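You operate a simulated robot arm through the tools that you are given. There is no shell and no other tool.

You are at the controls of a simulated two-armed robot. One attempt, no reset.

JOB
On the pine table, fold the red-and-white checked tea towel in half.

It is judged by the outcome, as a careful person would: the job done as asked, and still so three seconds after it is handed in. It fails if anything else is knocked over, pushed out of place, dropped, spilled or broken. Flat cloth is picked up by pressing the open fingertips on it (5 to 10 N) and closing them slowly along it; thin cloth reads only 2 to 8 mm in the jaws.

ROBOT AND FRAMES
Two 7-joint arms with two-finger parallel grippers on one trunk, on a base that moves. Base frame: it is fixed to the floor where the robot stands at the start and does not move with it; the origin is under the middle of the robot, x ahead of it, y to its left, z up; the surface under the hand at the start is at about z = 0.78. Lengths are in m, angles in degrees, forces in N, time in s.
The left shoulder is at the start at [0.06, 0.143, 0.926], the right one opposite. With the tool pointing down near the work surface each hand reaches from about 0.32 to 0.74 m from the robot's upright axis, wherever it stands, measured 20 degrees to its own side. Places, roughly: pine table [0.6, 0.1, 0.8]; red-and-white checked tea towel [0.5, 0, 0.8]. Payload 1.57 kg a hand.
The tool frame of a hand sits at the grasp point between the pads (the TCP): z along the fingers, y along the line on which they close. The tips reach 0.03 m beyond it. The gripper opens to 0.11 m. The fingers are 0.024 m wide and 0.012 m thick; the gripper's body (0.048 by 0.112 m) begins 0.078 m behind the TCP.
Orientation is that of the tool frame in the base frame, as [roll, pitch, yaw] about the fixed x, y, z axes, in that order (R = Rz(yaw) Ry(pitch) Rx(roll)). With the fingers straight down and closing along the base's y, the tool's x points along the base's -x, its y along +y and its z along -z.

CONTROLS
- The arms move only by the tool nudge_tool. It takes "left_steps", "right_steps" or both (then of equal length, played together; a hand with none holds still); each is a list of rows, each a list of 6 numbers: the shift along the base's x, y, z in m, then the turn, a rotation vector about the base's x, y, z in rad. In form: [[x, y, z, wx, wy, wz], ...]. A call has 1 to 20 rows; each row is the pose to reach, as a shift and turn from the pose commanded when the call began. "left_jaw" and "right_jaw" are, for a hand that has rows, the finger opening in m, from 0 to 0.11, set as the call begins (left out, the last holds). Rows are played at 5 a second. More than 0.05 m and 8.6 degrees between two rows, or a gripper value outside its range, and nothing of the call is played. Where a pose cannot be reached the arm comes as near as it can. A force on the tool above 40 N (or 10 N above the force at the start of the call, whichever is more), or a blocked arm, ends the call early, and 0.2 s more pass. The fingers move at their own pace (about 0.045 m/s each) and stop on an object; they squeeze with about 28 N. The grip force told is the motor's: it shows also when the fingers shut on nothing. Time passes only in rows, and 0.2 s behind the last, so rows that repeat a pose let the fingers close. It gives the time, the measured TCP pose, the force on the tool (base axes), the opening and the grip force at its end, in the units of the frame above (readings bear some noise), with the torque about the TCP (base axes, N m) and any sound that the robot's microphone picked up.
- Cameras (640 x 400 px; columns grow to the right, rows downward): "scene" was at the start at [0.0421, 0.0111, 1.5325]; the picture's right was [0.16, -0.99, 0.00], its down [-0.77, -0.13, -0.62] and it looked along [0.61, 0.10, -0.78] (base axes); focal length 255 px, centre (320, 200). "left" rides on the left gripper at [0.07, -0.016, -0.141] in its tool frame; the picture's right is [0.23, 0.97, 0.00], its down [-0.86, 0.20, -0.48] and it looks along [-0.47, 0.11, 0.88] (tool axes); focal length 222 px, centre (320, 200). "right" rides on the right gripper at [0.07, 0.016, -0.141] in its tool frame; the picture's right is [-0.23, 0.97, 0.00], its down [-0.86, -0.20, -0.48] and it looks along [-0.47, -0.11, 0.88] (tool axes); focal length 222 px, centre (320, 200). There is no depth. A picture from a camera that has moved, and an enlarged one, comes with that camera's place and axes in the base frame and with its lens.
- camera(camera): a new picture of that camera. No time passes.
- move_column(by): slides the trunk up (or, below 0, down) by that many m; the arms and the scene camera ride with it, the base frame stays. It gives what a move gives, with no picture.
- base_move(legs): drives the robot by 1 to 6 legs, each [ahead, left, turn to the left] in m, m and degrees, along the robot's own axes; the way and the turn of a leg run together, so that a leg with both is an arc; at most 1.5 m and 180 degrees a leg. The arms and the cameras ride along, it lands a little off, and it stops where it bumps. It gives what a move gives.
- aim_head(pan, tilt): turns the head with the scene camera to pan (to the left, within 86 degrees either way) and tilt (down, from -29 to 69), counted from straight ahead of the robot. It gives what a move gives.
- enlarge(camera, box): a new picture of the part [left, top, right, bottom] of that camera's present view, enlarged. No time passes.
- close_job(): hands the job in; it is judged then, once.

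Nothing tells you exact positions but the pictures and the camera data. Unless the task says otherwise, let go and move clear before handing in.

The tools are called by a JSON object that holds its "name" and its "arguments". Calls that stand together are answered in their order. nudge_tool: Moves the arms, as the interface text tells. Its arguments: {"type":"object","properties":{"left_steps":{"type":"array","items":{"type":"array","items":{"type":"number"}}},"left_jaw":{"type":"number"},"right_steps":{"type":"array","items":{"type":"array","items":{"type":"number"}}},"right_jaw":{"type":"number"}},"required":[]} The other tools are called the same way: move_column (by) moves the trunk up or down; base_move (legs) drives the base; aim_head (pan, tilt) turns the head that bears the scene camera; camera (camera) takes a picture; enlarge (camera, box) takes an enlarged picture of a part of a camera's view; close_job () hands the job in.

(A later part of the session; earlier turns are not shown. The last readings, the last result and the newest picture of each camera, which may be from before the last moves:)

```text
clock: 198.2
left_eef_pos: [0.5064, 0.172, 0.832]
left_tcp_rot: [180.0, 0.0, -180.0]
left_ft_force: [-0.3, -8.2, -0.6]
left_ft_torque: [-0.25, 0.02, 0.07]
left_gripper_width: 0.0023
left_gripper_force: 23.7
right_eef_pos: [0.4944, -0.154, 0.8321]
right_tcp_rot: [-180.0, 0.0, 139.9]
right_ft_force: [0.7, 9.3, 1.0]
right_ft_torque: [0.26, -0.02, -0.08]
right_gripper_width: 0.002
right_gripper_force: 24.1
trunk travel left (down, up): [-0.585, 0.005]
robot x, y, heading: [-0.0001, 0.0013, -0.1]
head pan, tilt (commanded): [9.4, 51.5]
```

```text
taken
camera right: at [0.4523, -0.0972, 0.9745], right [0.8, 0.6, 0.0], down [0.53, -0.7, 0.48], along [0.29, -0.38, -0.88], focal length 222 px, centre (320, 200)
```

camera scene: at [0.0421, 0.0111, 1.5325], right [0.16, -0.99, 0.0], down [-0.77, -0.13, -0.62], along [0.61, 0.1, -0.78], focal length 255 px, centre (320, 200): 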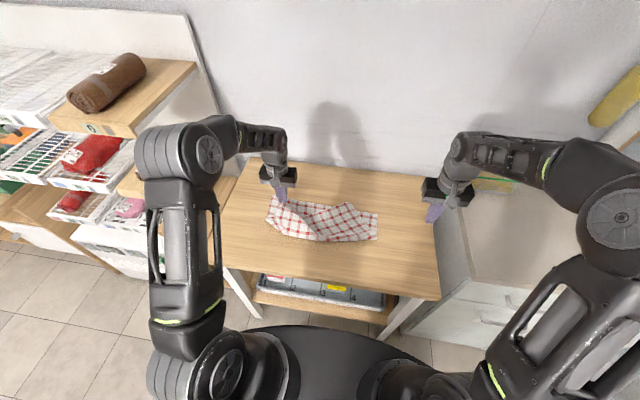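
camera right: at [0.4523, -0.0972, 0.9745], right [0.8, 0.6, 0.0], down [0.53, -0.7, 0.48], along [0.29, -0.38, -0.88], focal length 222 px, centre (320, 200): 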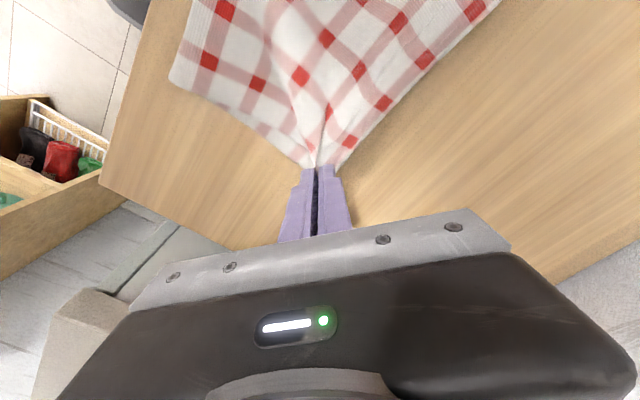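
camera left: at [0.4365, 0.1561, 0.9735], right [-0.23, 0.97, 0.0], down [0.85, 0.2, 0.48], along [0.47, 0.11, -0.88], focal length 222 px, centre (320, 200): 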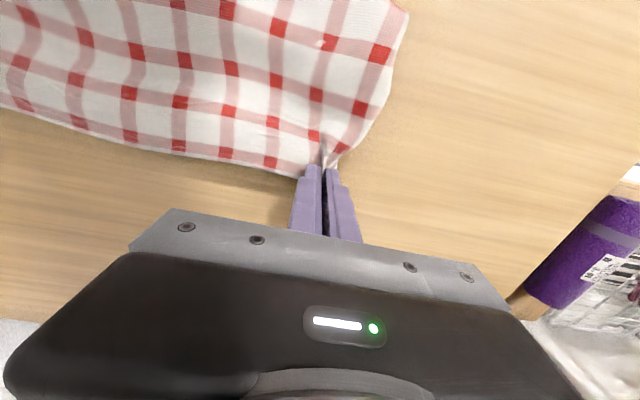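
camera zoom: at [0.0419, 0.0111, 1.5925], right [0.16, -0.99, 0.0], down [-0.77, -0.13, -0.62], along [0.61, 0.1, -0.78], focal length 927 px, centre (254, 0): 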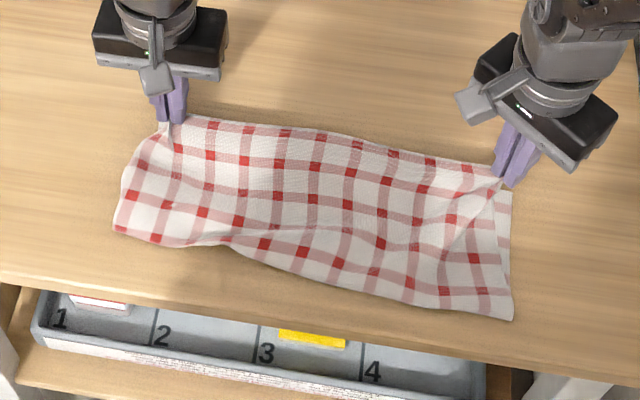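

Very neat now. I'll relax the tension a little, then lower the right corner onto the far-right corner and release it with a gentle press.

{"name": "nudge_tool", "arguments": {"left_steps": [[0, -0.003, 0, 0, 0, 0], [0, -0.006, 0, 0, 0, 0], [0, -0.008, 0, 0, 0, 0], [0, -0.008, 0, 0, 0, 0], [0, -0.008, 0, 0, 0, 0]], "right_steps": [[0, 0, -0.005, 0, 0, 0], [0.001, -0.001, -0.01, 0, 0, 0], [0.002, -0.002, -0.015, 0, 0, 0], [0.002, -0.002, -0.019, 0, 0, 0], [0.002, -0.002, -0.019, 0, 0, 0]]}}

{"name": "enlarge", "arguments": {"camera": "right", "box": [160, 20, 480, 220]}}

```text
clock: 199.4
left_eef_pos: [0.5053, 0.1644, 0.8328]
left_tcp_rot: [-179.9, 0.0, 180.0]
left_ft_force: [1.1, -2.3, -0.5]
left_ft_torque: [-0.08, 0.01, 0.03]
left_gripper_width: 0.0023
left_gripper_force: 23.6
right_eef_pos: [0.495, -0.1568, 0.8129]
right_tcp_rot: [-180.0, 0.2, 140.0]
right_ft_force: [0.4, 1.4, 8.8]
right_ft_torque: [0.09, 0.03, -0.01]
right_gripper_width: 0.0021
right_gripper_force: 24.4
trunk travel left (down, up): [-0.585, 0.005]
robot x, y, heading: [-0.0008, -0.0003, 0.1]
head pan, tilt (commanded): [9.4, 51.5]
```

```text
2.00 times, centred on (320, 120) of right
camera zoom: at [0.4538, -0.099, 0.9553], right [0.8, 0.6, 0.0], down [0.52, -0.7, 0.48], along [0.29, -0.38, -0.88], focal length 444 px, centre (320, 360)
```

zoom: 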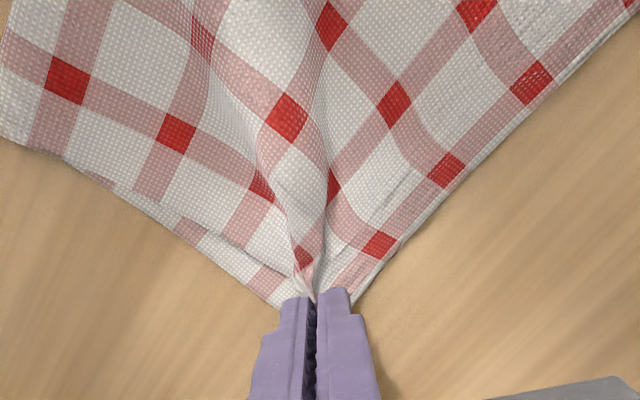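

The corner sits on the far-right corner with 9 N. Opening slowly to spread the pinch back out.

{"name": "nudge_tool", "arguments": {"right_steps": [[0, 0, 0.0002, 0, 0, 0], [0, 0, 0.0002, 0, 0, 0]], "right_jaw": 0.008}}

{"name": "nudge_tool", "arguments": {"right_steps": [[0, 0, 0, 0, 0, 0], [0, 0, 0, 0, 0, 0]], "right_jaw": 0.017}}

{"name": "nudge_tool", "arguments": {"right_steps": [[0, 0, 0, 0, 0, 0], [0, 0, 0, 0, 0, 0]], "right_jaw": 0.028}}

{"name": "enlarge", "arguments": {"camera": "right", "box": [160, 20, 480, 220]}}

```text
clock: 200.0
left_eef_pos: [0.5063, 0.1644, 0.833]
left_tcp_rot: [179.9, 0.0, 179.9]
left_ft_force: [-0.9, -0.5, 0.4]
left_ft_torque: [-0.01, 0.02, -0.03]
left_gripper_width: 0.0023
left_gripper_force: 23.6
right_eef_pos: [0.4963, -0.1572, 0.8136]
right_tcp_rot: [-180.0, 0.1, 139.9]
right_ft_force: [2.3, 2.0, 11.2]
right_ft_torque: [0.1, 0.05, -0.02]
right_gripper_width: 0.0064
right_gripper_force: 0.0
trunk travel left (down, up): [-0.585, 0.005]
robot x, y, heading: [-0.0014, 0.0038, -0.1]
head pan, tilt (commanded): [9.4, 51.5]
```

```text
clock: 200.6
left_eef_pos: [0.5062, 0.1633, 0.8328]
left_tcp_rot: [-180.0, 0.0, 179.9]
left_ft_force: [-0.5, 0.6, 1.2]
left_ft_torque: [0.0, -0.01, 0.02]
left_gripper_width: 0.0022
left_gripper_force: 23.6
right_eef_pos: [0.495, -0.1564, 0.8115]
right_tcp_rot: [-180.0, 0.0, 139.9]
right_ft_force: [2.3, 1.0, 10.9]
right_ft_torque: [0.08, 0.08, -0.02]
right_gripper_width: 0.0149
right_gripper_force: 0.1
trunk travel left (down, up): [-0.585, 0.005]
robot x, y, heading: [-0.0011, -0.0038, 0.4]
head pan, tilt (commanded): [9.4, 51.5]
```

```text
clock: 201.2
left_eef_pos: [0.5056, 0.1643, 0.8327]
left_tcp_rot: [-180.0, -0.1, -180.0]
left_ft_force: [-0.3, 0.4, 0.5]
left_ft_torque: [-0.04, 0.01, -0.02]
left_gripper_width: 0.0023
left_gripper_force: 23.6
right_eef_pos: [0.4946, -0.1575, 0.8128]
right_tcp_rot: [-180.0, 0.0, 139.9]
right_ft_force: [2.3, 2.6, 11.5]
right_ft_torque: [0.06, 0.15, -0.05]
right_gripper_width: 0.0254
right_gripper_force: 0.0
trunk travel left (down, up): [-0.585, 0.005]
robot x, y, heading: [-0.003, -0.0027, -0.1]
head pan, tilt (commanded): [9.4, 51.5]
```

```text
2.00 times, centred on (320, 120) of right
camera zoom: at [0.4536, -0.0985, 0.9551], right [0.8, 0.6, 0.0], down [0.53, -0.7, 0.48], along [0.29, -0.38, -0.88], focal length 444 px, centre (320, 360)
```

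zoom: 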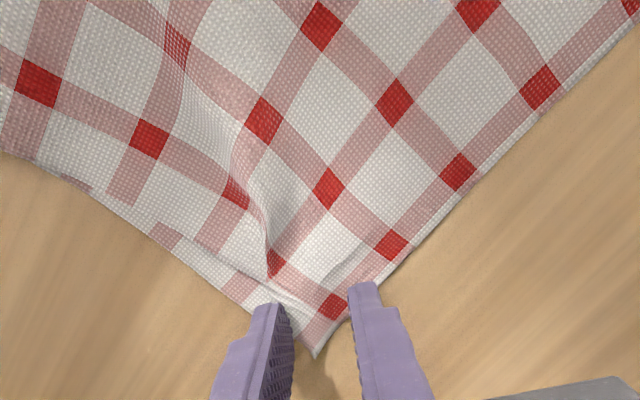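

The right corner is down, with only a small pleat left to smooth later. Now I'll lift the right hand clear and peel the left corner back to expose the far-left corner.

{"name": "nudge_tool", "arguments": {"left_steps": [[-0.004, 0, 0.012, 0, 0, 0], [-0.01, 0, 0.026, 0, 0, 0], [-0.02, 0, 0.04, 0, 0, 0], [-0.032, 0, 0.05, 0, 0, 0], [-0.046, 0, 0.058, 0, 0, 0], [-0.06, 0, 0.062, 0, 0, 0], [-0.075, 0, 0.062, 0, 0, 0], [-0.09, 0, 0.06, 0, 0, 0], [-0.105, 0, 0.056, 0, 0, 0], [-0.118, 0, 0.05, 0, 0, 0], [-0.118, 0, 0.05, 0, 0, 0]], "right_steps": [[0, 0, 0.008, 0, 0, 0], [0, 0, 0.025, 0, 0, 0], [0, 0, 0.045, 0, 0, 0.1], [0.01, 0.01, 0.065, 0, 0, 0.2], [0.02, 0.02, 0.08, 0, 0, 0.3], [0.03, 0.03, 0.09, 0, 0, 0.4], [0.04, 0.04, 0.1, 0, 0, 0.5], [0.05, 0.05, 0.105, 0, 0, 0.6], [0.06, 0.06, 0.105, 0, 0, 0.7], [0.06, 0.07, 0.105, 0, 0, 0.7], [0.06, 0.07, 0.105, 0, 0, 0.7]]}}

{"name": "enlarge", "arguments": {"camera": "scene", "box": [250, 200, 426, 310]}}

{"name": "camera", "arguments": {"camera": "left"}}

{"name": "camera", "arguments": {"camera": "right"}}

```text
clock: 203.6
left_eef_pos: [0.3882, 0.1627, 0.882]
left_tcp_rot: [-180.0, -0.1, -180.0]
left_ft_force: [0.7, -0.2, 0.0]
left_ft_torque: [0.04, -0.02, 0.02]
left_gripper_width: 0.0024
left_gripper_force: 23.8
right_eef_pos: [0.5553, -0.088, 0.9181]
right_tcp_rot: [-179.9, 0.0, -180.0]
right_ft_force: [0.0, 0.2, 0.7]
right_ft_torque: [-0.01, -0.01, -0.01]
right_gripper_width: 0.0281
right_gripper_force: 0.0
trunk travel left (down, up): [-0.585, 0.005]
robot x, y, heading: [-0.0003, 0.0004, 0.2]
head pan, tilt (commanded): [9.4, 51.5]
```

```text
3.64 times, centred on (338, 255) of scene
camera zoom: at [0.0423, 0.011, 1.5925], right [0.16, -0.99, 0.0], down [-0.77, -0.13, -0.62], along [0.61, 0.1, -0.78], focal length 927 px, centre (254, 0)
```

zoom: 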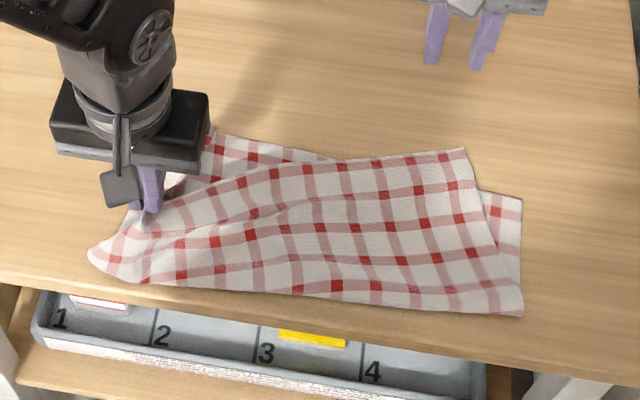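

```text
taken
camera left: at [0.3184, 0.1476, 1.0242], right [-0.23, 0.97, 0.0], down [0.85, 0.2, 0.48], along [0.47, 0.11, -0.88], focal length 222 px, centre (320, 200)
```

left: 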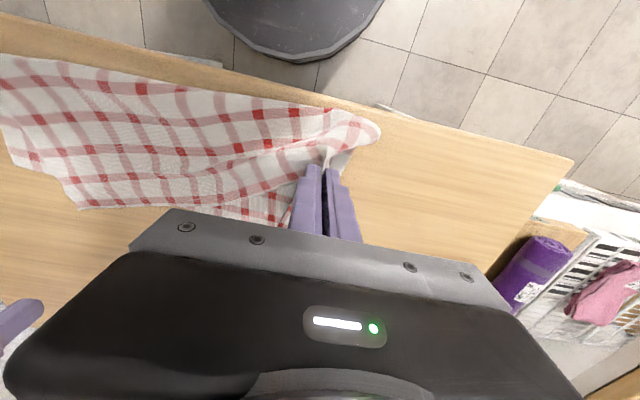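

```text
taken
camera right: at [0.4868, -0.0708, 1.0605], right [0.23, 0.97, 0.0], down [0.86, -0.2, 0.48], along [0.47, -0.11, -0.88], focal length 222 px, centre (320, 200)
```

right: 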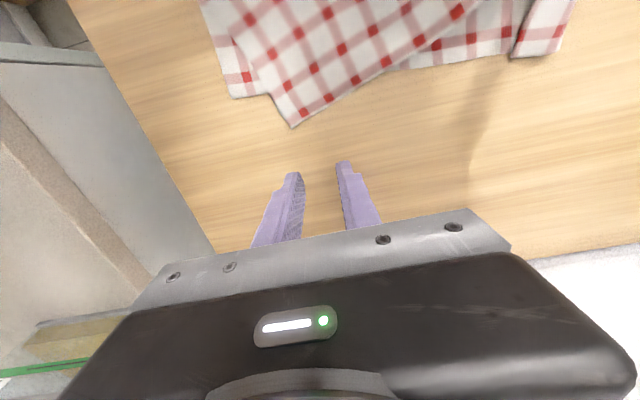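

Peeling back shifted the right corner a little (fixable later), but now the far-left strip is exposed. Let me look at it closely from the right camera.

{"name": "enlarge", "arguments": {"camera": "right", "box": [400, 0, 640, 150]}}

{"name": "enlarge", "arguments": {"camera": "scene", "box": [290, 225, 354, 265]}}

{"name": "enlarge", "arguments": {"camera": "left", "box": [60, 100, 320, 262]}}

```text
2.67 times, centred on (520, 75) of right
camera zoom: at [0.4868, -0.0708, 1.0605], right [0.23, 0.97, 0.0], down [0.86, -0.2, 0.48], along [0.47, -0.11, -0.88], focal length 592 px, centre (-213, 533)
```

zoom: 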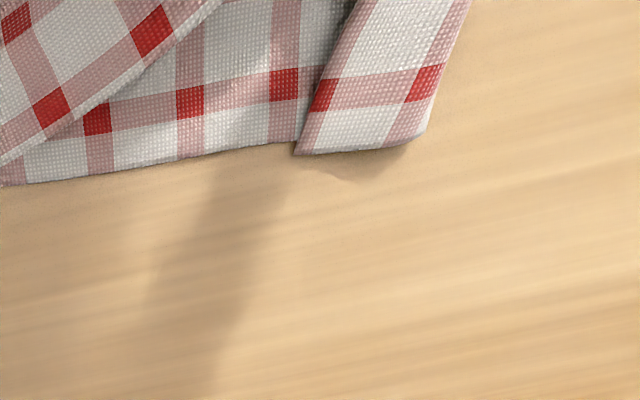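

```text
10.00 times, centred on (322, 245) of scene
camera zoom: at [0.0423, 0.011, 1.5925], right [0.16, -0.99, 0.0], down [-0.77, -0.13, -0.62], along [0.61, 0.1, -0.78], focal length 2550 px, centre (300, -250)
```

zoom: 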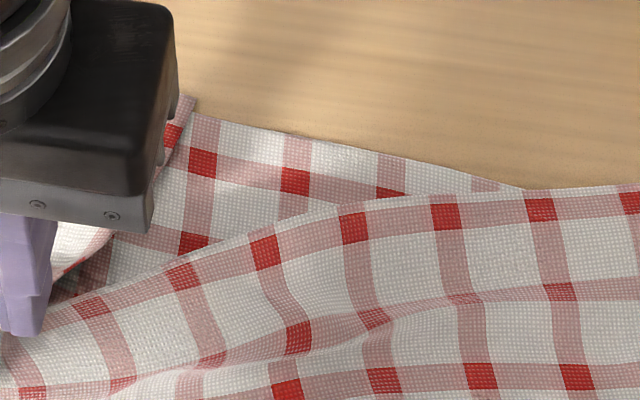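

```text
2.46 times, centred on (190, 181) of left
camera zoom: at [0.3184, 0.1476, 1.0242], right [-0.23, 0.97, 0.0], down [0.85, 0.2, 0.48], along [0.47, 0.11, -0.88], focal length 547 px, centre (640, 247)
```

zoom: 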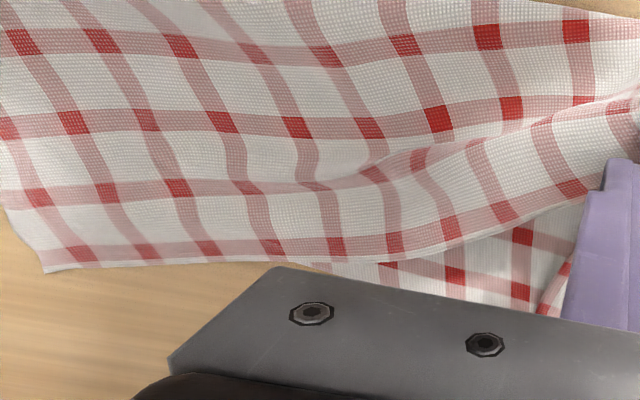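

The far-left strip (about 4 cm wide) is folded over on top of the lower ply, its free edge at y≈0.126. I'll bring the right hand, turned so its camera stays clear of the left hand, just inside that edge and push it outward to flip it open.

{"name": "nudge_tool", "arguments": {"left_steps": [[-0.005, 0, 0, 0, 0, 0], [-0.01, 0, 0, 0, 0, 0], [-0.015, 0, 0, 0, 0, 0], [-0.02, 0, 0, 0, 0, 0], [-0.02, 0, 0, 0, 0, 0], [-0.02, 0, 0, 0, 0, 0], [-0.02, 0, 0, 0, 0, 0], [-0.02, 0, 0, 0, 0, 0], [-0.02, 0, 0, 0, 0, 0]], "right_steps": [[-0.005, 0.03, 0.0, 0, 0, 0.12], [-0.012, 0.07, 0.0, 0, 0, 0.25], [-0.02, 0.11, 0.0, 0, 0, 0.38], [-0.03, 0.14, 0.0, 0, 0, 0.51], [-0.042, 0.165, -0.01, 0, 0, 0.64], [-0.052, 0.178, -0.03, 0, 0, 0.77], [-0.058, 0.183, -0.055, 0, 0, 0.9], [-0.058, 0.183, -0.08, 0, 0, 0.9], [-0.058, 0.183, -0.09, 0, 0, 0.9]], "right_jaw": 0.0}}

{"name": "enlarge", "arguments": {"camera": "right", "box": [120, 20, 520, 270]}}

{"name": "enlarge", "arguments": {"camera": "scene", "box": [270, 200, 398, 280]}}

```text
clock: 205.6
left_eef_pos: [0.3677, 0.1648, 0.8832]
left_tcp_rot: [-180.0, -0.1, -180.0]
left_ft_force: [1.0, -0.6, 0.4]
left_ft_torque: [-0.02, 0.02, 0.0]
left_gripper_width: 0.0021
left_gripper_force: 23.3
right_eef_pos: [0.4969, 0.0963, 0.828]
right_tcp_rot: [-180.0, 0.0, -128.3]
right_ft_force: [-0.5, 0.0, 0.4]
right_ft_torque: [-0.01, 0.02, 0.03]
right_gripper_width: 0.0
right_gripper_force: 21.4
trunk travel left (down, up): [-0.585, 0.005]
robot x, y, heading: [-0.0017, -0.0025, -0.2]
head pan, tilt (commanded): [9.4, 51.5]
```

```text
1.60 times, centred on (320, 145) of right
camera zoom: at [0.4433, 0.0523, 0.9706], right [-0.62, 0.78, 0.0], down [0.69, 0.55, 0.48], along [0.37, 0.3, -0.88], focal length 355 px, centre (320, 288)
```

zoom: 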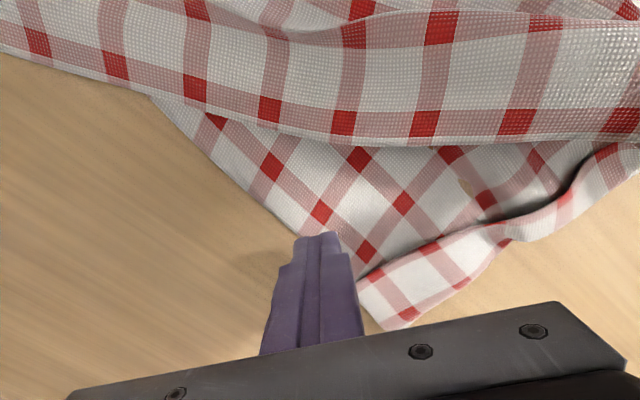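

```text
5.00 times, centred on (334, 240) of scene
camera zoom: at [0.0422, 0.0112, 1.5925], right [0.16, -0.99, 0.0], down [-0.77, -0.13, -0.62], along [0.61, 0.1, -0.78], focal length 1275 px, centre (250, 0)
```

zoom: 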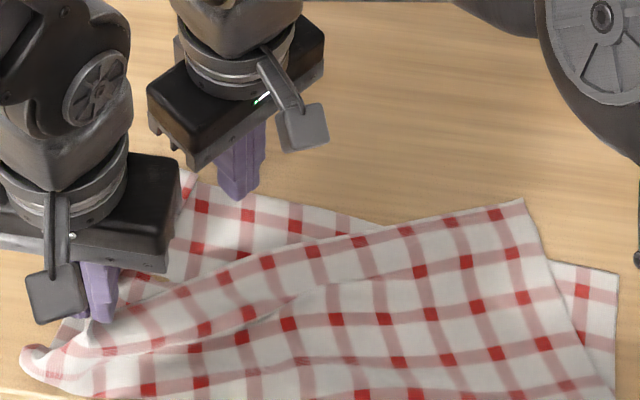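

{"name": "enlarge", "arguments": {"camera": "right", "box": [330, 90, 522, 210]}}

{"name": "enlarge", "arguments": {"camera": "scene", "box": [290, 225, 338, 255]}}

```text
3.33 times, centred on (426, 150) of right
camera zoom: at [0.4433, 0.0523, 0.9706], right [-0.62, 0.78, 0.0], down [0.69, 0.55, 0.48], along [0.37, 0.3, -0.88], focal length 740 px, centre (-33, 367)
```

zoom: 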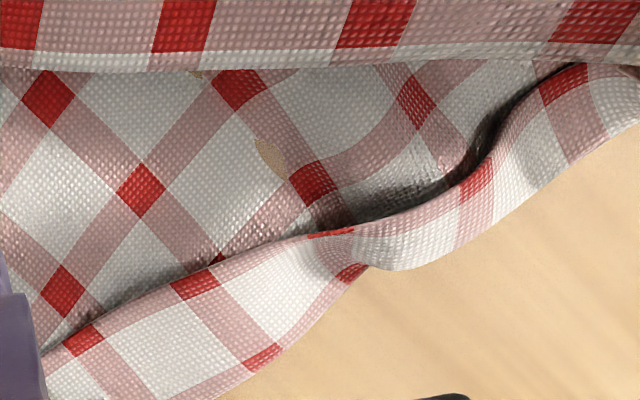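

```text
13.33 times, centred on (314, 240) of scene
camera zoom: at [0.0422, 0.0112, 1.5925], right [0.16, -0.99, 0.0], down [-0.77, -0.13, -0.62], along [0.61, 0.1, -0.78], focal length 3400 px, centre (400, -333)
```

zoom: 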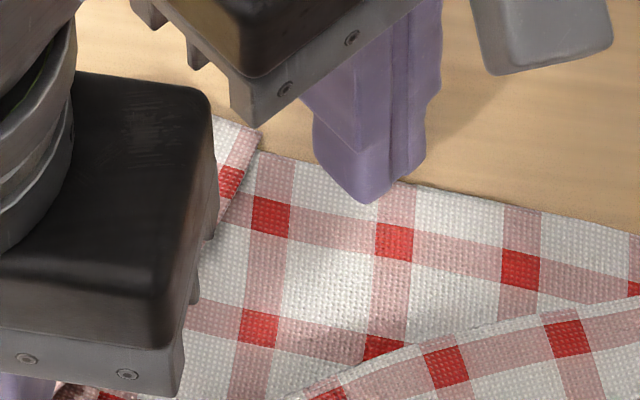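

The strip is a leaning pleat with its outer edge on the table at y≈0.17, just like the one I smoothed at the start. I'll press the strip's outer part and draw it outward to open the pleat.

{"name": "nudge_tool", "arguments": {"right_steps": [[0, 0, 0.015, 0, 0, 0], [0.002, 0.02, 0.025, 0, 0, 0], [0.004, 0.045, 0.025, 0, 0, 0], [0.006, 0.064, 0.022, 0, 0, 0], [0.006, 0.064, 0.01, 0, 0, 0], [0.006, 0.064, -0.002, 0, 0, 0], [0.006, 0.064, -0.01, 0, 0, 0], [0.006, 0.064, -0.013, 0, 0, 0], [0.006, 0.064, -0.013, 0, 0, 0]]}}

{"name": "enlarge", "arguments": {"camera": "right", "box": [160, 60, 480, 260]}}

```text
clock: 207.6
left_eef_pos: [0.3673, 0.1629, 0.8816]
left_tcp_rot: [180.0, 0.0, -179.9]
left_ft_force: [0.6, 0.7, -0.3]
left_ft_torque: [-0.04, -0.02, 0.03]
left_gripper_width: 0.0024
left_gripper_force: 24.3
right_eef_pos: [0.5035, 0.1596, 0.8139]
right_tcp_rot: [180.0, 0.0, -128.4]
right_ft_force: [-0.8, -0.4, 0.3]
right_ft_torque: [-0.03, -0.01, 0.0]
right_gripper_width: 0.0002
right_gripper_force: 21.4
trunk travel left (down, up): [-0.585, 0.005]
robot x, y, heading: [0.0012, -0.002, -0.0]
head pan, tilt (commanded): [9.4, 51.5]
```

```text
2.00 times, centred on (320, 160) of right
camera zoom: at [0.4481, 0.1155, 0.9565], right [-0.62, 0.78, 0.0], down [0.69, 0.55, 0.48], along [0.37, 0.3, -0.88], focal length 444 px, centre (320, 280)
```

zoom: 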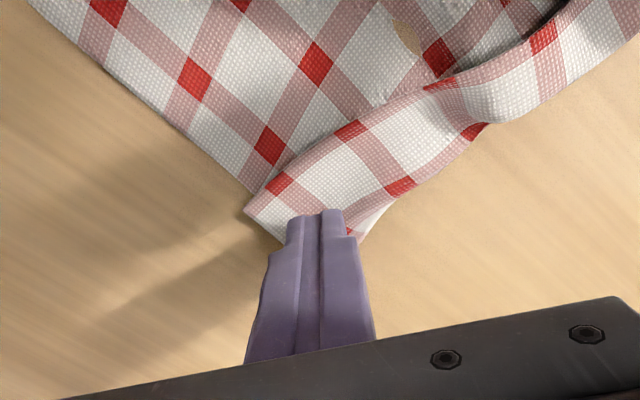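

{"name": "nudge_tool", "arguments": {"right_steps": [[0, 0, -0.001, 0, 0, 0], [0, 0, -0.002, 0, 0, 0], [0, 0, -0.0025, 0, 0, 0], [0, 0, -0.0025, 0, 0, 0]]}}

```text
clock: 208.6
left_eef_pos: [0.3683, 0.1634, 0.8829]
left_tcp_rot: [180.0, 0.0, 179.9]
left_ft_force: [0.1, 0.5, 0.2]
left_ft_torque: [0.0, 0.0, -0.02]
left_gripper_width: 0.0024
left_gripper_force: 24.3
right_eef_pos: [0.5033, 0.1588, 0.8133]
right_tcp_rot: [180.0, 0.1, -128.4]
right_ft_force: [-0.7, 0.0, 2.6]
right_ft_torque: [0.0, -0.02, -0.02]
right_gripper_width: 0.0001
right_gripper_force: 20.8
trunk travel left (down, up): [-0.585, 0.005]
robot x, y, heading: [0.0013, -0.0009, -0.0]
head pan, tilt (commanded): [9.4, 51.5]
```

Contact at 2.6 N. I'll press slightly more and draw the strip outward (+y) about 6 cm.

{"name": "nudge_tool", "arguments": {"right_steps": [[0, 0, -0.0004, 0, 0, 0], [0, 0.004, -0.0005, 0, 0, 0], [0, 0.009, -0.0005, 0, 0, 0], [0, 0.014, -0.0005, 0, 0, 0], [0, 0.019, -0.0005, 0, 0, 0], [0, 0.024, -0.0005, 0, 0, 0], [0, 0.029, -0.0005, 0, 0, 0], [0, 0.034, -0.0005, 0, 0, 0], [0, 0.039, -0.0005, 0, 0, 0], [0, 0.044, -0.0005, 0, 0, 0], [0, 0.049, -0.0005, 0, 0, 0], [0, 0.052, -0.0005, 0, 0, 0]]}}

{"name": "enlarge", "arguments": {"camera": "right", "box": [160, 60, 480, 260]}}

{"name": "enlarge", "arguments": {"camera": "scene", "box": [250, 200, 426, 310]}}

```text
clock: 211.2
left_eef_pos: [0.3674, 0.1625, 0.8829]
left_tcp_rot: [179.9, 0.1, 180.0]
left_ft_force: [0.5, 0.1, -0.1]
left_ft_torque: [0.01, 0.0, 0.05]
left_gripper_width: 0.002
left_gripper_force: 23.9
right_eef_pos: [0.5034, 0.2109, 0.8119]
right_tcp_rot: [179.9, 0.1, -128.4]
right_ft_force: [0.5, -1.9, 9.3]
right_ft_torque: [-0.1, -0.02, 0.02]
right_gripper_width: 0.0
right_gripper_force: 21.1
trunk travel left (down, up): [-0.585, 0.005]
robot x, y, heading: [-0.002, -0.0017, 0.1]
head pan, tilt (commanded): [9.4, 51.5]
```

```text
2.00 times, centred on (320, 160) of right
camera zoom: at [0.4482, 0.1669, 0.9548], right [-0.62, 0.78, 0.0], down [0.69, 0.55, 0.48], along [0.38, 0.3, -0.88], focal length 444 px, centre (320, 280)
```

zoom: 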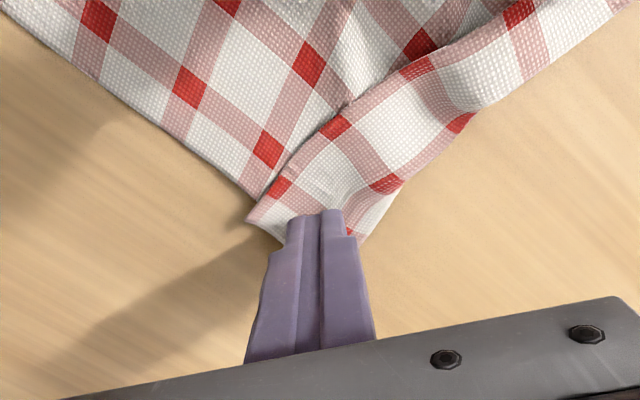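

```text
3.64 times, centred on (338, 255) of scene
camera zoom: at [0.0413, 0.0106, 1.5926], right [0.16, -0.99, 0.0], down [-0.77, -0.13, -0.62], along [0.61, 0.1, -0.78], focal length 927 px, centre (254, 0)
```

zoom: 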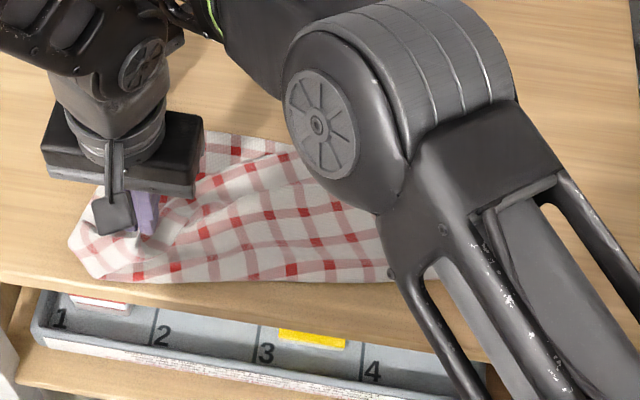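

The press moved all the pleat's layers together. Instead I'll push the pleat's ridge outward from its inner side, with the fingertip just above the cloth and not pressing.

{"name": "nudge_tool", "arguments": {"right_steps": [[0, 0, 0.012, 0, 0, 0], [0, 0, 0.03, 0, 0, 0.1], [-0.003, -0.02, 0.035, 0, 0, 0.22], [-0.006, -0.04, 0.035, 0, 0, 0.34], [-0.01, -0.058, 0.033, 0, 0, 0.46], [-0.012, -0.06, 0.022, 0, 0, 0.58], [-0.012, -0.06, 0.012, 0, 0, 0.67], [-0.012, -0.06, 0.006, 0, 0, 0.67], [-0.012, -0.06, 0.006, 0, 0, 0.67]]}}

{"name": "enlarge", "arguments": {"camera": "right", "box": [120, 20, 520, 270]}}

```text
clock: 213.2
left_eef_pos: [0.3683, 0.1652, 0.8823]
left_tcp_rot: [179.9, 0.0, -179.9]
left_ft_force: [0.0, -0.1, -0.7]
left_ft_torque: [-0.04, -0.01, -0.01]
left_gripper_width: 0.0022
left_gripper_force: 23.5
right_eef_pos: [0.4912, 0.1522, 0.818]
right_tcp_rot: [-180.0, 0.0, -90.0]
right_ft_force: [0.3, -0.7, 0.4]
right_ft_torque: [-0.04, 0.04, -0.02]
right_gripper_width: 0.0002
right_gripper_force: 21.0
trunk travel left (down, up): [-0.585, 0.005]
robot x, y, heading: [-0.0021, -0.0001, -0.0]
head pan, tilt (commanded): [9.4, 51.5]
```

```text
1.60 times, centred on (320, 145) of right
camera zoom: at [0.477, 0.0826, 0.9599], right [-0.97, 0.23, 0.0], down [0.2, 0.85, 0.48], along [0.11, 0.47, -0.88], focal length 355 px, centre (320, 288)
```

zoom: 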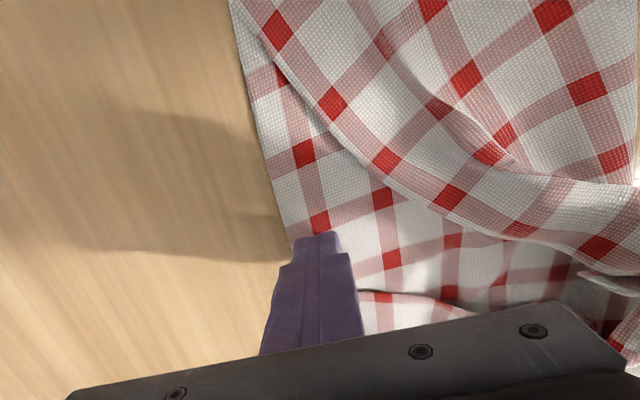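

{"name": "nudge_tool", "arguments": {"right_steps": [[0, 0, -0.002, 0, 0, 0], [-0.002, 0.006, -0.0025, 0, 0, 0], [-0.003, 0.013, -0.0025, 0, 0, 0], [-0.004, 0.02, -0.0025, 0, 0, 0], [-0.005, 0.028, -0.0025, 0, 0, 0], [-0.006, 0.036, -0.0025, 0, 0, 0], [-0.006, 0.044, -0.0025, 0, 0, 0], [-0.006, 0.052, -0.0025, 0, 0, 0]]}}

{"name": "enlarge", "arguments": {"camera": "right", "box": [120, 20, 520, 270]}}

{"name": "enlarge", "arguments": {"camera": "left", "box": [120, 20, 520, 270]}}

```text
clock: 215.0
left_eef_pos: [0.3685, 0.1644, 0.8832]
left_tcp_rot: [-180.0, 0.0, 179.9]
left_ft_force: [-0.1, 0.4, 0.2]
left_ft_torque: [-0.03, 0.0, 0.0]
left_gripper_width: 0.0025
left_gripper_force: 23.7
right_eef_pos: [0.4857, 0.2033, 0.8148]
right_tcp_rot: [-180.0, 0.0, -90.0]
right_ft_force: [-0.7, 0.3, -0.5]
right_ft_torque: [0.03, 0.02, -0.02]
right_gripper_width: 0.0
right_gripper_force: 21.2
trunk travel left (down, up): [-0.585, 0.005]
robot x, y, heading: [-0.0017, -0.0024, 0.1]
head pan, tilt (commanded): [9.4, 51.5]
```

```text
1.60 times, centred on (320, 145) of right
camera zoom: at [0.4707, 0.1342, 0.9583], right [-0.97, 0.23, 0.0], down [0.2, 0.85, 0.48], along [0.11, 0.47, -0.88], focal length 355 px, centre (320, 288)
```

zoom: 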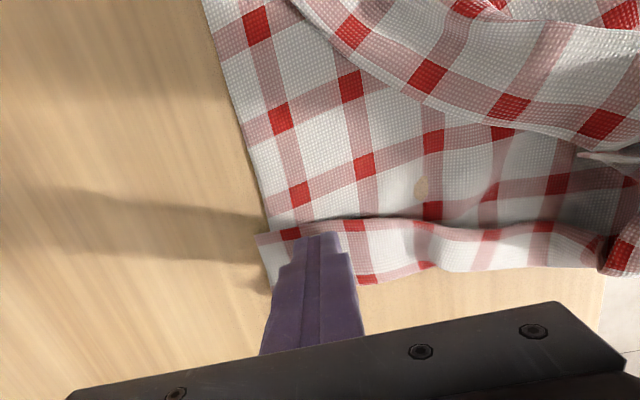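

```text
1.60 times, centred on (320, 145) of left
camera zoom: at [0.2987, 0.1481, 1.024], right [-0.23, 0.97, 0.0], down [0.86, 0.2, 0.48], along [0.47, 0.11, -0.88], focal length 355 px, centre (320, 288)
```

zoom: 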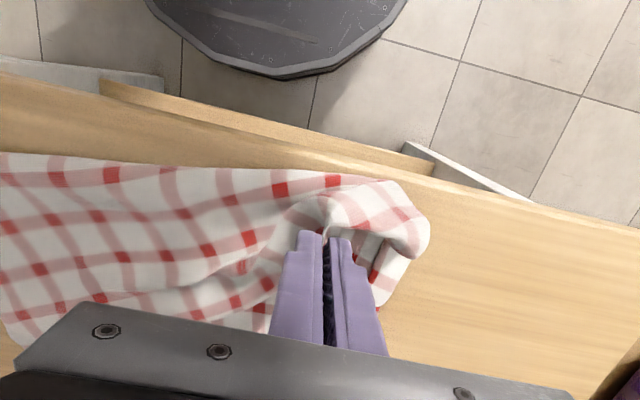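

The finger just rode over the flattened pleat. I need to anchor the lower ply while sliding the strip out: I'll press the left hand (still holding its corner) down on the cloth further in, and draw the strip outward with the right fingertip.

{"name": "nudge_tool", "arguments": {"left_steps": [[0.008, -0.006, 0.004, 0, 0, 0], [0.018, -0.015, 0.004, 0, 0, 0], [0.028, -0.025, 0, 0, 0, 0], [0.038, -0.035, -0.01, 0, 0, 0], [0.048, -0.045, -0.02, 0, 0, 0], [0.058, -0.055, -0.032, 0, 0, 0], [0.066, -0.062, -0.044, 0, 0, 0], [0.07, -0.066, -0.055, 0, 0, 0], [0.07, -0.066, -0.062, 0, 0, 0], [0.07, -0.066, -0.066, 0, 0, 0], [0.07, -0.066, -0.067, 0, 0, 0]], "right_steps": [[0, 0, 0.015, 0, 0, -0.05], [0.003, 0.005, 0.035, 0, 0, -0.19], [0.006, 0.01, 0.045, 0, 0, -0.33], [0.01, 0.015, 0.045, 0, 0, -0.47], [0.013, 0.02, 0.045, 0, 0, -0.61], [0.016, 0.02, 0.045, 0, 0, -0.75], [0.018, 0.02, 0.045, 0, 0, -0.89], [0.018, 0.02, 0.045, 0, 0, -1.03], [0.018, 0.02, 0.045, 0, 0, -1.17], [0.018, 0.02, 0.04, 0, 0, -1.31], [0.018, 0.02, 0.03, 0, 0, -1.45]]}}

{"name": "enlarge", "arguments": {"camera": "right", "box": [120, 20, 520, 270]}}

{"name": "enlarge", "arguments": {"camera": "left", "box": [120, 20, 520, 270]}}

```text
clock: 216.6
left_eef_pos: [0.4247, 0.1103, 0.8347]
left_tcp_rot: [179.5, -1.0, -179.6]
left_ft_force: [0.3, -0.4, 0.0]
left_ft_torque: [0.0, -0.04, -0.01]
left_gripper_width: 0.0024
left_gripper_force: 23.8
right_eef_pos: [0.5457, 0.1558, 0.8381]
right_tcp_rot: [179.1, -2.3, -148.6]
right_ft_force: [0.4, -1.2, 0.5]
right_ft_torque: [-0.01, 0.01, -0.02]
right_gripper_width: 0.0
right_gripper_force: 21.7
trunk travel left (down, up): [-0.585, 0.005]
robot x, y, heading: [-0.0024, 0.0016, 0.0]
head pan, tilt (commanded): [9.4, 51.5]
stopped in row 8 (right hand): the arm was blocked; the commanded pose is now the measured one
```

```text
1.60 times, centred on (320, 145) of right
camera zoom: at [0.4842, 0.1357, 0.9831], right [-0.31, 0.95, 0.01], down [0.85, 0.28, 0.44], along [0.42, 0.14, -0.9], focal length 355 px, centre (320, 288)
```

zoom: 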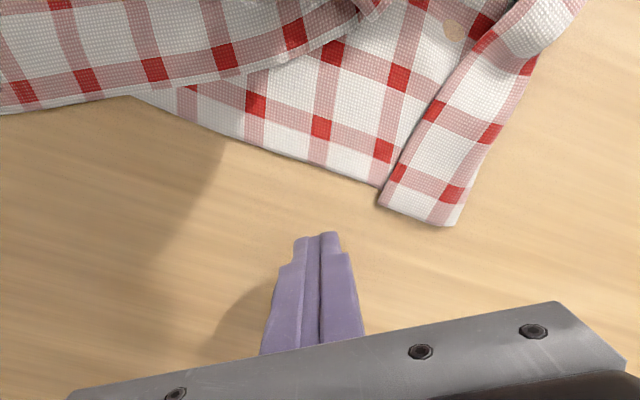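

```text
1.60 times, centred on (320, 145) of left
camera zoom: at [0.3588, 0.0927, 0.9775], right [-0.24, 0.97, 0.01], down [0.86, 0.2, 0.47], along [0.45, 0.12, -0.88], focal length 355 px, centre (320, 288)
```

zoom: 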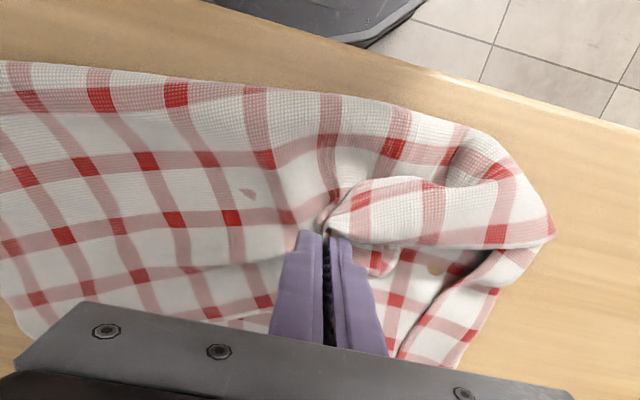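

The arms brushed each other, so crossing them here isn't sensible. I'll withdraw the right hand forward and to its own side first.

{"name": "nudge_tool", "arguments": {"right_steps": [[0.01, 0.0, 0.005, 0, 0, 0], [0.02, -0.01, 0.01, 0, 0, 0], [0.025, -0.03, 0.015, 0, 0, 0], [0.025, -0.06, 0.02, 0, 0, 0], [0.025, -0.1, 0.025, 0, 0, -0.05], [0.02, -0.14, 0.03, 0, 0, -0.15], [0.01, -0.18, 0.04, 0, 0, -0.25], [0.0, -0.22, 0.05, 0, 0, -0.35], [-0.01, -0.25, 0.06, 0, 0, -0.45], [-0.02, -0.27, 0.07, 0, 0, -0.52]]}}

{"name": "camera", "arguments": {"camera": "scene"}}

{"name": "enlarge", "arguments": {"camera": "scene", "box": [250, 200, 426, 310]}}

```text
clock: 218.8
left_eef_pos: [0.4262, 0.1099, 0.8351]
left_tcp_rot: [179.5, -0.9, -179.5]
left_ft_force: [0.4, 0.5, 0.2]
left_ft_torque: [0.01, -0.03, -0.02]
left_gripper_width: 0.002
left_gripper_force: 23.3
right_eef_pos: [0.5248, -0.1141, 0.9088]
right_tcp_rot: [179.0, -2.4, -178.5]
right_ft_force: [0.6, -0.2, 0.3]
right_ft_torque: [-0.01, 0.0, -0.02]
right_gripper_width: 0.0
right_gripper_force: 21.6
trunk travel left (down, up): [-0.585, 0.005]
robot x, y, heading: [-0.0001, 0.0005, -0.0]
head pan, tilt (commanded): [9.4, 51.5]
```

```text
taken
camera scene: at [0.0417, 0.0107, 1.5925], right [0.16, -0.99, 0.0], down [-0.77, -0.13, -0.62], along [0.61, 0.1, -0.78], focal length 255 px, centre (320, 200)
```

scene: 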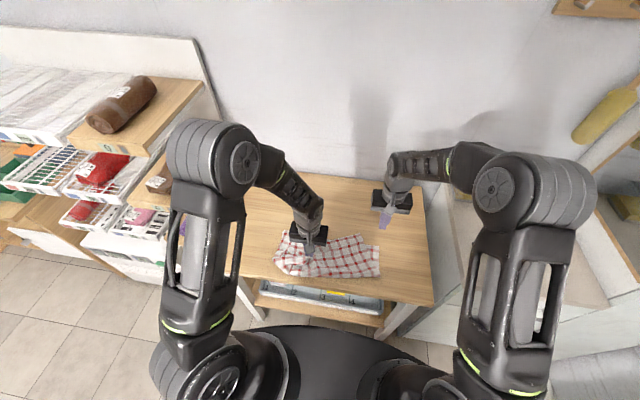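

```text
3.64 times, centred on (338, 255) of scene
camera zoom: at [0.0417, 0.0107, 1.5925], right [0.16, -0.99, 0.0], down [-0.77, -0.13, -0.62], along [0.61, 0.1, -0.78], focal length 927 px, centre (254, 0)
```

zoom: 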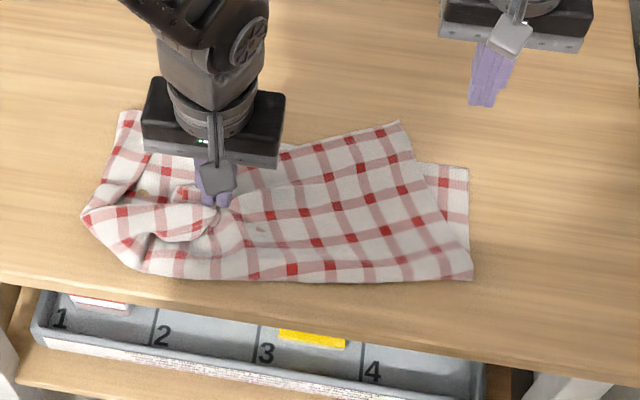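

Clear again, and nothing else was touched. I'll set the left corner down where it is, so the left hand can fix the far-left pleat itself while the right hand anchors the cloth.

{"name": "nudge_tool", "arguments": {"left_steps": [[0, 0, -0.006, 0, 0, 0], [0, 0, -0.011, 0, 0, 0], [0, 0, -0.014, 0, 0, 0], [0, 0, -0.016, 0, 0, 0]]}}

{"name": "nudge_tool", "arguments": {"left_steps": [[0, 0, 0, 0, 0, 0], [0, 0, 0, 0, 0, 0], [0, 0, 0.004, 0, 0, 0], [0, 0, 0.02, 0, 0, 0], [0, 0, 0.045, 0, 0, 0], [0, 0, 0.07, 0, 0, 0]], "left_jaw": 0.04}}

{"name": "enlarge", "arguments": {"camera": "scene", "box": [250, 200, 426, 310]}}

{"name": "camera", "arguments": {"camera": "left"}}

```text
clock: 219.8
left_eef_pos: [0.426, 0.1101, 0.8181]
left_tcp_rot: [179.4, -1.0, -179.5]
left_ft_force: [-0.2, -0.2, 0.8]
left_ft_torque: [0.0, -0.01, 0.0]
left_gripper_width: 0.0022
left_gripper_force: 24.6
right_eef_pos: [0.5256, -0.1134, 0.9097]
right_tcp_rot: [179.1, -2.3, -178.4]
right_ft_force: [-0.7, -0.1, 0.1]
right_ft_torque: [0.04, -0.01, -0.01]
right_gripper_width: 0.0
right_gripper_force: 21.4
trunk travel left (down, up): [-0.585, 0.005]
robot x, y, heading: [0.0033, 0.0015, -0.1]
head pan, tilt (commanded): [9.4, 51.5]
```

```text
clock: 221.2
left_eef_pos: [0.4257, 0.1106, 0.8898]
left_tcp_rot: [179.5, -1.0, -179.6]
left_ft_force: [0.9, 0.0, -0.8]
left_ft_torque: [0.01, -0.01, 0.01]
left_gripper_width: 0.0398
left_gripper_force: 0.0
right_eef_pos: [0.5249, -0.1154, 0.9088]
right_tcp_rot: [179.1, -2.3, -178.4]
right_ft_force: [-0.4, -0.8, 0.3]
right_ft_torque: [0.01, 0.01, 0.04]
right_gripper_width: 0.0001
right_gripper_force: 21.7
trunk travel left (down, up): [-0.585, 0.005]
robot x, y, heading: [0.0005, -0.0001, -0.1]
head pan, tilt (commanded): [9.4, 51.5]
```

```text
3.64 times, centred on (338, 255) of scene
camera zoom: at [0.0417, 0.0111, 1.5925], right [0.16, -0.99, 0.0], down [-0.77, -0.13, -0.62], along [0.61, 0.1, -0.78], focal length 927 px, centre (254, 0)
```

zoom: 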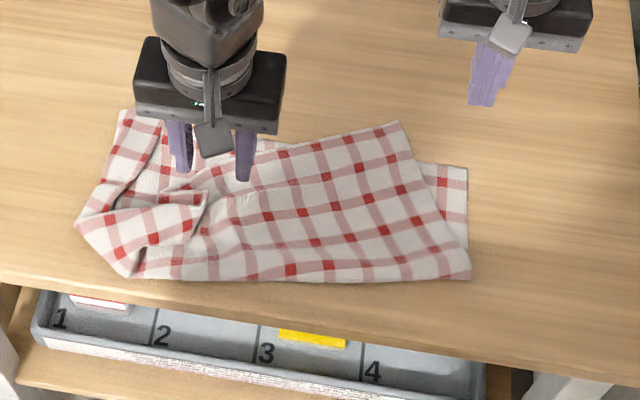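

```text
taken
camera left: at [0.3591, 0.0935, 1.032], right [-0.23, 0.97, 0.01], down [0.86, 0.2, 0.47], along [0.45, 0.12, -0.88], focal length 222 px, centre (320, 200)
```

left: 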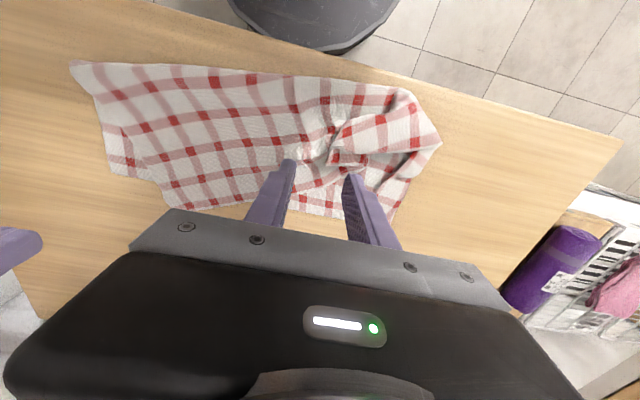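

Now the left hand goes over the outer part of the far-left strip (fingers closed), and the right hand above the middle to anchor.

{"name": "nudge_tool", "arguments": {"left_steps": [[0.015, 0.02, 0.0, 0, 0, 0], [0.03, 0.042, 0.0, 0, 0, 0], [0.046, 0.065, 0.0, 0, 0, 0], [0.062, 0.09, -0.01, 0, 0, 0], [0.077, 0.112, -0.025, 0, 0, 0], [0.077, 0.112, -0.05, 0, 0, 0], [0.077, 0.112, -0.068, 0, 0, 0], [0.077, 0.112, -0.068, 0, 0, 0]], "right_steps": [[-0.01, 0.02, 0.0, 0, 0, 0], [-0.02, 0.045, 0.0, 0, 0, 0], [-0.032, 0.07, -0.005, 0, 0, 0], [-0.045, 0.095, -0.015, 0, 0, 0], [-0.057, 0.118, -0.03, 0, 0, 0], [-0.065, 0.134, -0.055, 0, 0, 0], [-0.065, 0.134, -0.08, 0, 0, 0], [-0.065, 0.134, -0.088, 0, 0, 0]], "left_jaw": 0.0}}

{"name": "enlarge", "arguments": {"camera": "left", "box": [160, 60, 480, 260]}}

{"name": "enlarge", "arguments": {"camera": "right", "box": [240, 0, 640, 250]}}

```text
clock: 223.0
left_eef_pos: [0.5026, 0.2228, 0.8214]
left_tcp_rot: [179.5, -0.8, -179.5]
left_ft_force: [-0.8, 0.7, -0.3]
left_ft_torque: [0.0, 0.01, -0.01]
left_gripper_width: 0.0
left_gripper_force: 20.9
right_eef_pos: [0.4604, 0.022, 0.8189]
right_tcp_rot: [179.1, -2.3, -178.4]
right_ft_force: [-0.2, -0.4, -0.6]
right_ft_torque: [-0.02, 0.0, -0.01]
right_gripper_width: 0.0002
right_gripper_force: 21.6
trunk travel left (down, up): [-0.585, 0.005]
robot x, y, heading: [-0.0008, 0.001, 0.0]
head pan, tilt (commanded): [9.4, 51.5]
```

```text
2.00 times, centred on (320, 160) of left
camera zoom: at [0.4355, 0.205, 0.9636], right [-0.24, 0.97, 0.01], down [0.86, 0.2, 0.47], along [0.45, 0.12, -0.88], focal length 444 px, centre (320, 280)
```

zoom: 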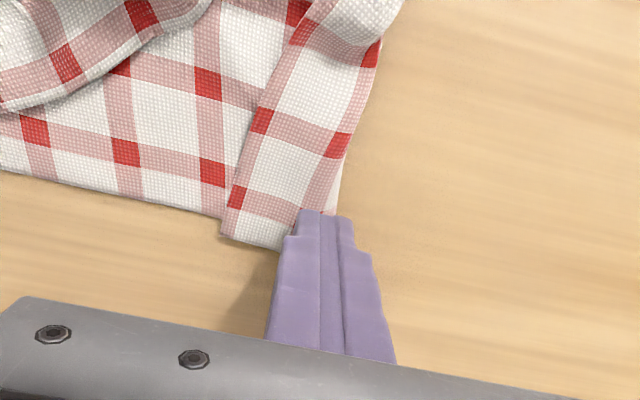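

```text
1.60 times, centred on (440, 125) of right
camera zoom: at [0.3966, 0.0342, 0.9642], right [0.2, 0.98, 0.01], down [0.88, -0.18, 0.44], along [0.43, -0.08, -0.9], focal length 355 px, centre (128, 320)
```

zoom: 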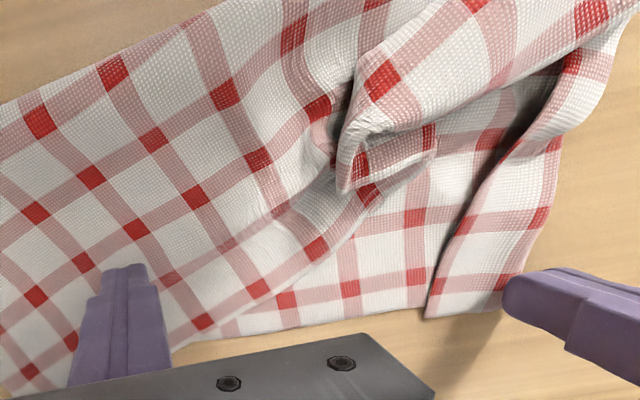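

{"name": "nudge_tool", "arguments": {"left_steps": [[0, 0.002, -0.003, 0, 0, 0], [0, 0.004, -0.006, 0, 0, 0], [0, 0.004, -0.008, 0, 0, 0], [0, 0.004, -0.008, 0, 0, 0]], "right_steps": [[0, 0, -0.003, 0, 0, 0], [0, 0, -0.0055, 0, 0, 0], [0, 0, -0.007, 0, 0, 0], [0, 0, -0.007, 0, 0, 0]]}}

```text
clock: 224.0
left_eef_pos: [0.5024, 0.2263, 0.812]
left_tcp_rot: [179.6, -0.9, -179.5]
left_ft_force: [-0.4, 0.0, 0.5]
left_ft_torque: [-0.05, 0.01, 0.0]
left_gripper_width: 0.0
left_gripper_force: 21.0
right_eef_pos: [0.4594, 0.0214, 0.8122]
right_tcp_rot: [179.1, -2.2, -178.5]
right_ft_force: [1.2, -1.1, 3.0]
right_ft_torque: [-0.03, -0.09, 0.02]
right_gripper_width: 0.0
right_gripper_force: 21.1
trunk travel left (down, up): [-0.585, 0.005]
robot x, y, heading: [0.004, 0.001, -0.0]
head pan, tilt (commanded): [9.4, 51.5]
```

{"name": "nudge_tool", "arguments": {"left_steps": [[0, 0, -0.0006, 0, 0, 0], [0, 0, -0.001, 0, 0, 0], [0, 0, -0.001, 0, 0, 0]], "right_steps": [[0, 0, -0.0006, 0, 0, 0], [0, 0, -0.001, 0, 0, 0], [0, 0, -0.001, 0, 0, 0]]}}

```text
clock: 224.8
left_eef_pos: [0.5024, 0.2266, 0.8127]
left_tcp_rot: [179.5, -0.8, -179.5]
left_ft_force: [-0.7, 0.6, 6.3]
left_ft_torque: [-0.03, 0.0, -0.02]
left_gripper_width: 0.0
left_gripper_force: 20.9
right_eef_pos: [0.459, 0.0213, 0.8123]
right_tcp_rot: [179.1, -2.3, -178.4]
right_ft_force: [0.1, -0.7, 7.1]
right_ft_torque: [-0.07, -0.08, 0.0]
right_gripper_width: 0.0
right_gripper_force: 21.7
trunk travel left (down, up): [-0.585, 0.005]
robot x, y, heading: [0.0035, -0.0023, -0.2]
head pan, tilt (commanded): [9.4, 51.5]
```

Left 6 N, right 7 N. I'll press the right anchor harder and draw the strip outward with the left.

{"name": "nudge_tool", "arguments": {"left_steps": [[0, 0, 0.0002, 0, 0, 0], [0, 0.003, 0.0002, 0, 0, 0], [0, 0.008, 0.0002, 0, 0, 0], [0, 0.013, 0.0002, 0, 0, 0], [0, 0.018, 0.0002, 0, 0, 0], [0, 0.023, 0.0002, 0, 0, 0], [0, 0.028, 0.0002, 0, 0, 0], [0, 0.033, 0.0002, 0, 0, 0], [0, 0.033, 0.0002, 0, 0, 0]], "right_steps": [[0, 0, -0.0006, 0, 0, 0], [0, 0, -0.0008, 0, 0, 0], [0, 0, -0.0008, 0, 0, 0], [0, 0, -0.0008, 0, 0, 0], [0, 0, -0.0008, 0, 0, 0], [0, 0, -0.0008, 0, 0, 0], [0, 0, -0.0008, 0, 0, 0], [0, 0, -0.0008, 0, 0, 0], [0, 0, -0.0008, 0, 0, 0]]}}

{"name": "enlarge", "arguments": {"camera": "left", "box": [160, 60, 480, 260]}}

{"name": "enlarge", "arguments": {"camera": "right", "box": [240, 0, 640, 250]}}

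```text
clock: 226.8
left_eef_pos: [0.502, 0.2598, 0.8142]
left_tcp_rot: [179.5, -0.9, -179.5]
left_ft_force: [-0.2, 0.3, -0.6]
left_ft_torque: [0.0, 0.0, 0.01]
left_gripper_width: 0.0
left_gripper_force: 20.7
right_eef_pos: [0.4599, 0.0208, 0.8125]
right_tcp_rot: [179.1, -2.1, -178.4]
right_ft_force: [3.2, -3.8, 27.0]
right_ft_torque: [-0.2, -0.36, 0.0]
right_gripper_width: 0.0
right_gripper_force: 21.9
trunk travel left (down, up): [-0.585, 0.005]
robot x, y, heading: [0.0027, 0.0018, -0.2]
head pan, tilt (commanded): [9.4, 51.5]
```

```text
2.00 times, centred on (320, 160) of left
camera zoom: at [0.4352, 0.2416, 0.9559], right [-0.24, 0.97, 0.01], down [0.86, 0.2, 0.47], along [0.45, 0.12, -0.88], focal length 444 px, centre (320, 280)
```

zoom: 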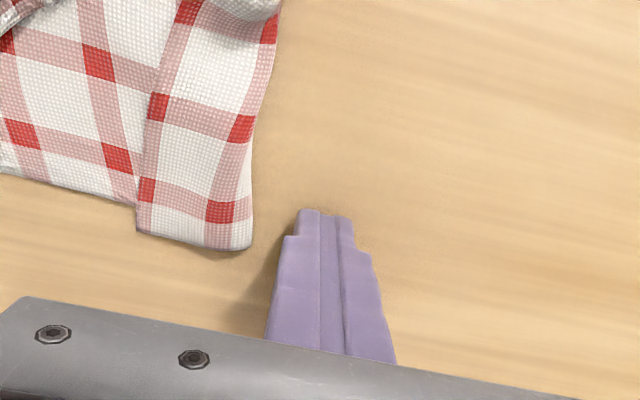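

```text
1.60 times, centred on (440, 125) of right
camera zoom: at [0.3959, 0.0336, 0.9572], right [0.2, 0.98, 0.01], down [0.88, -0.18, 0.44], along [0.44, -0.08, -0.9], focal length 355 px, centre (128, 320)
```

zoom: 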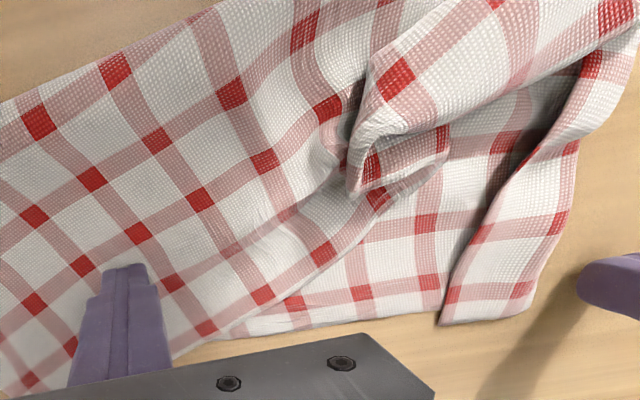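

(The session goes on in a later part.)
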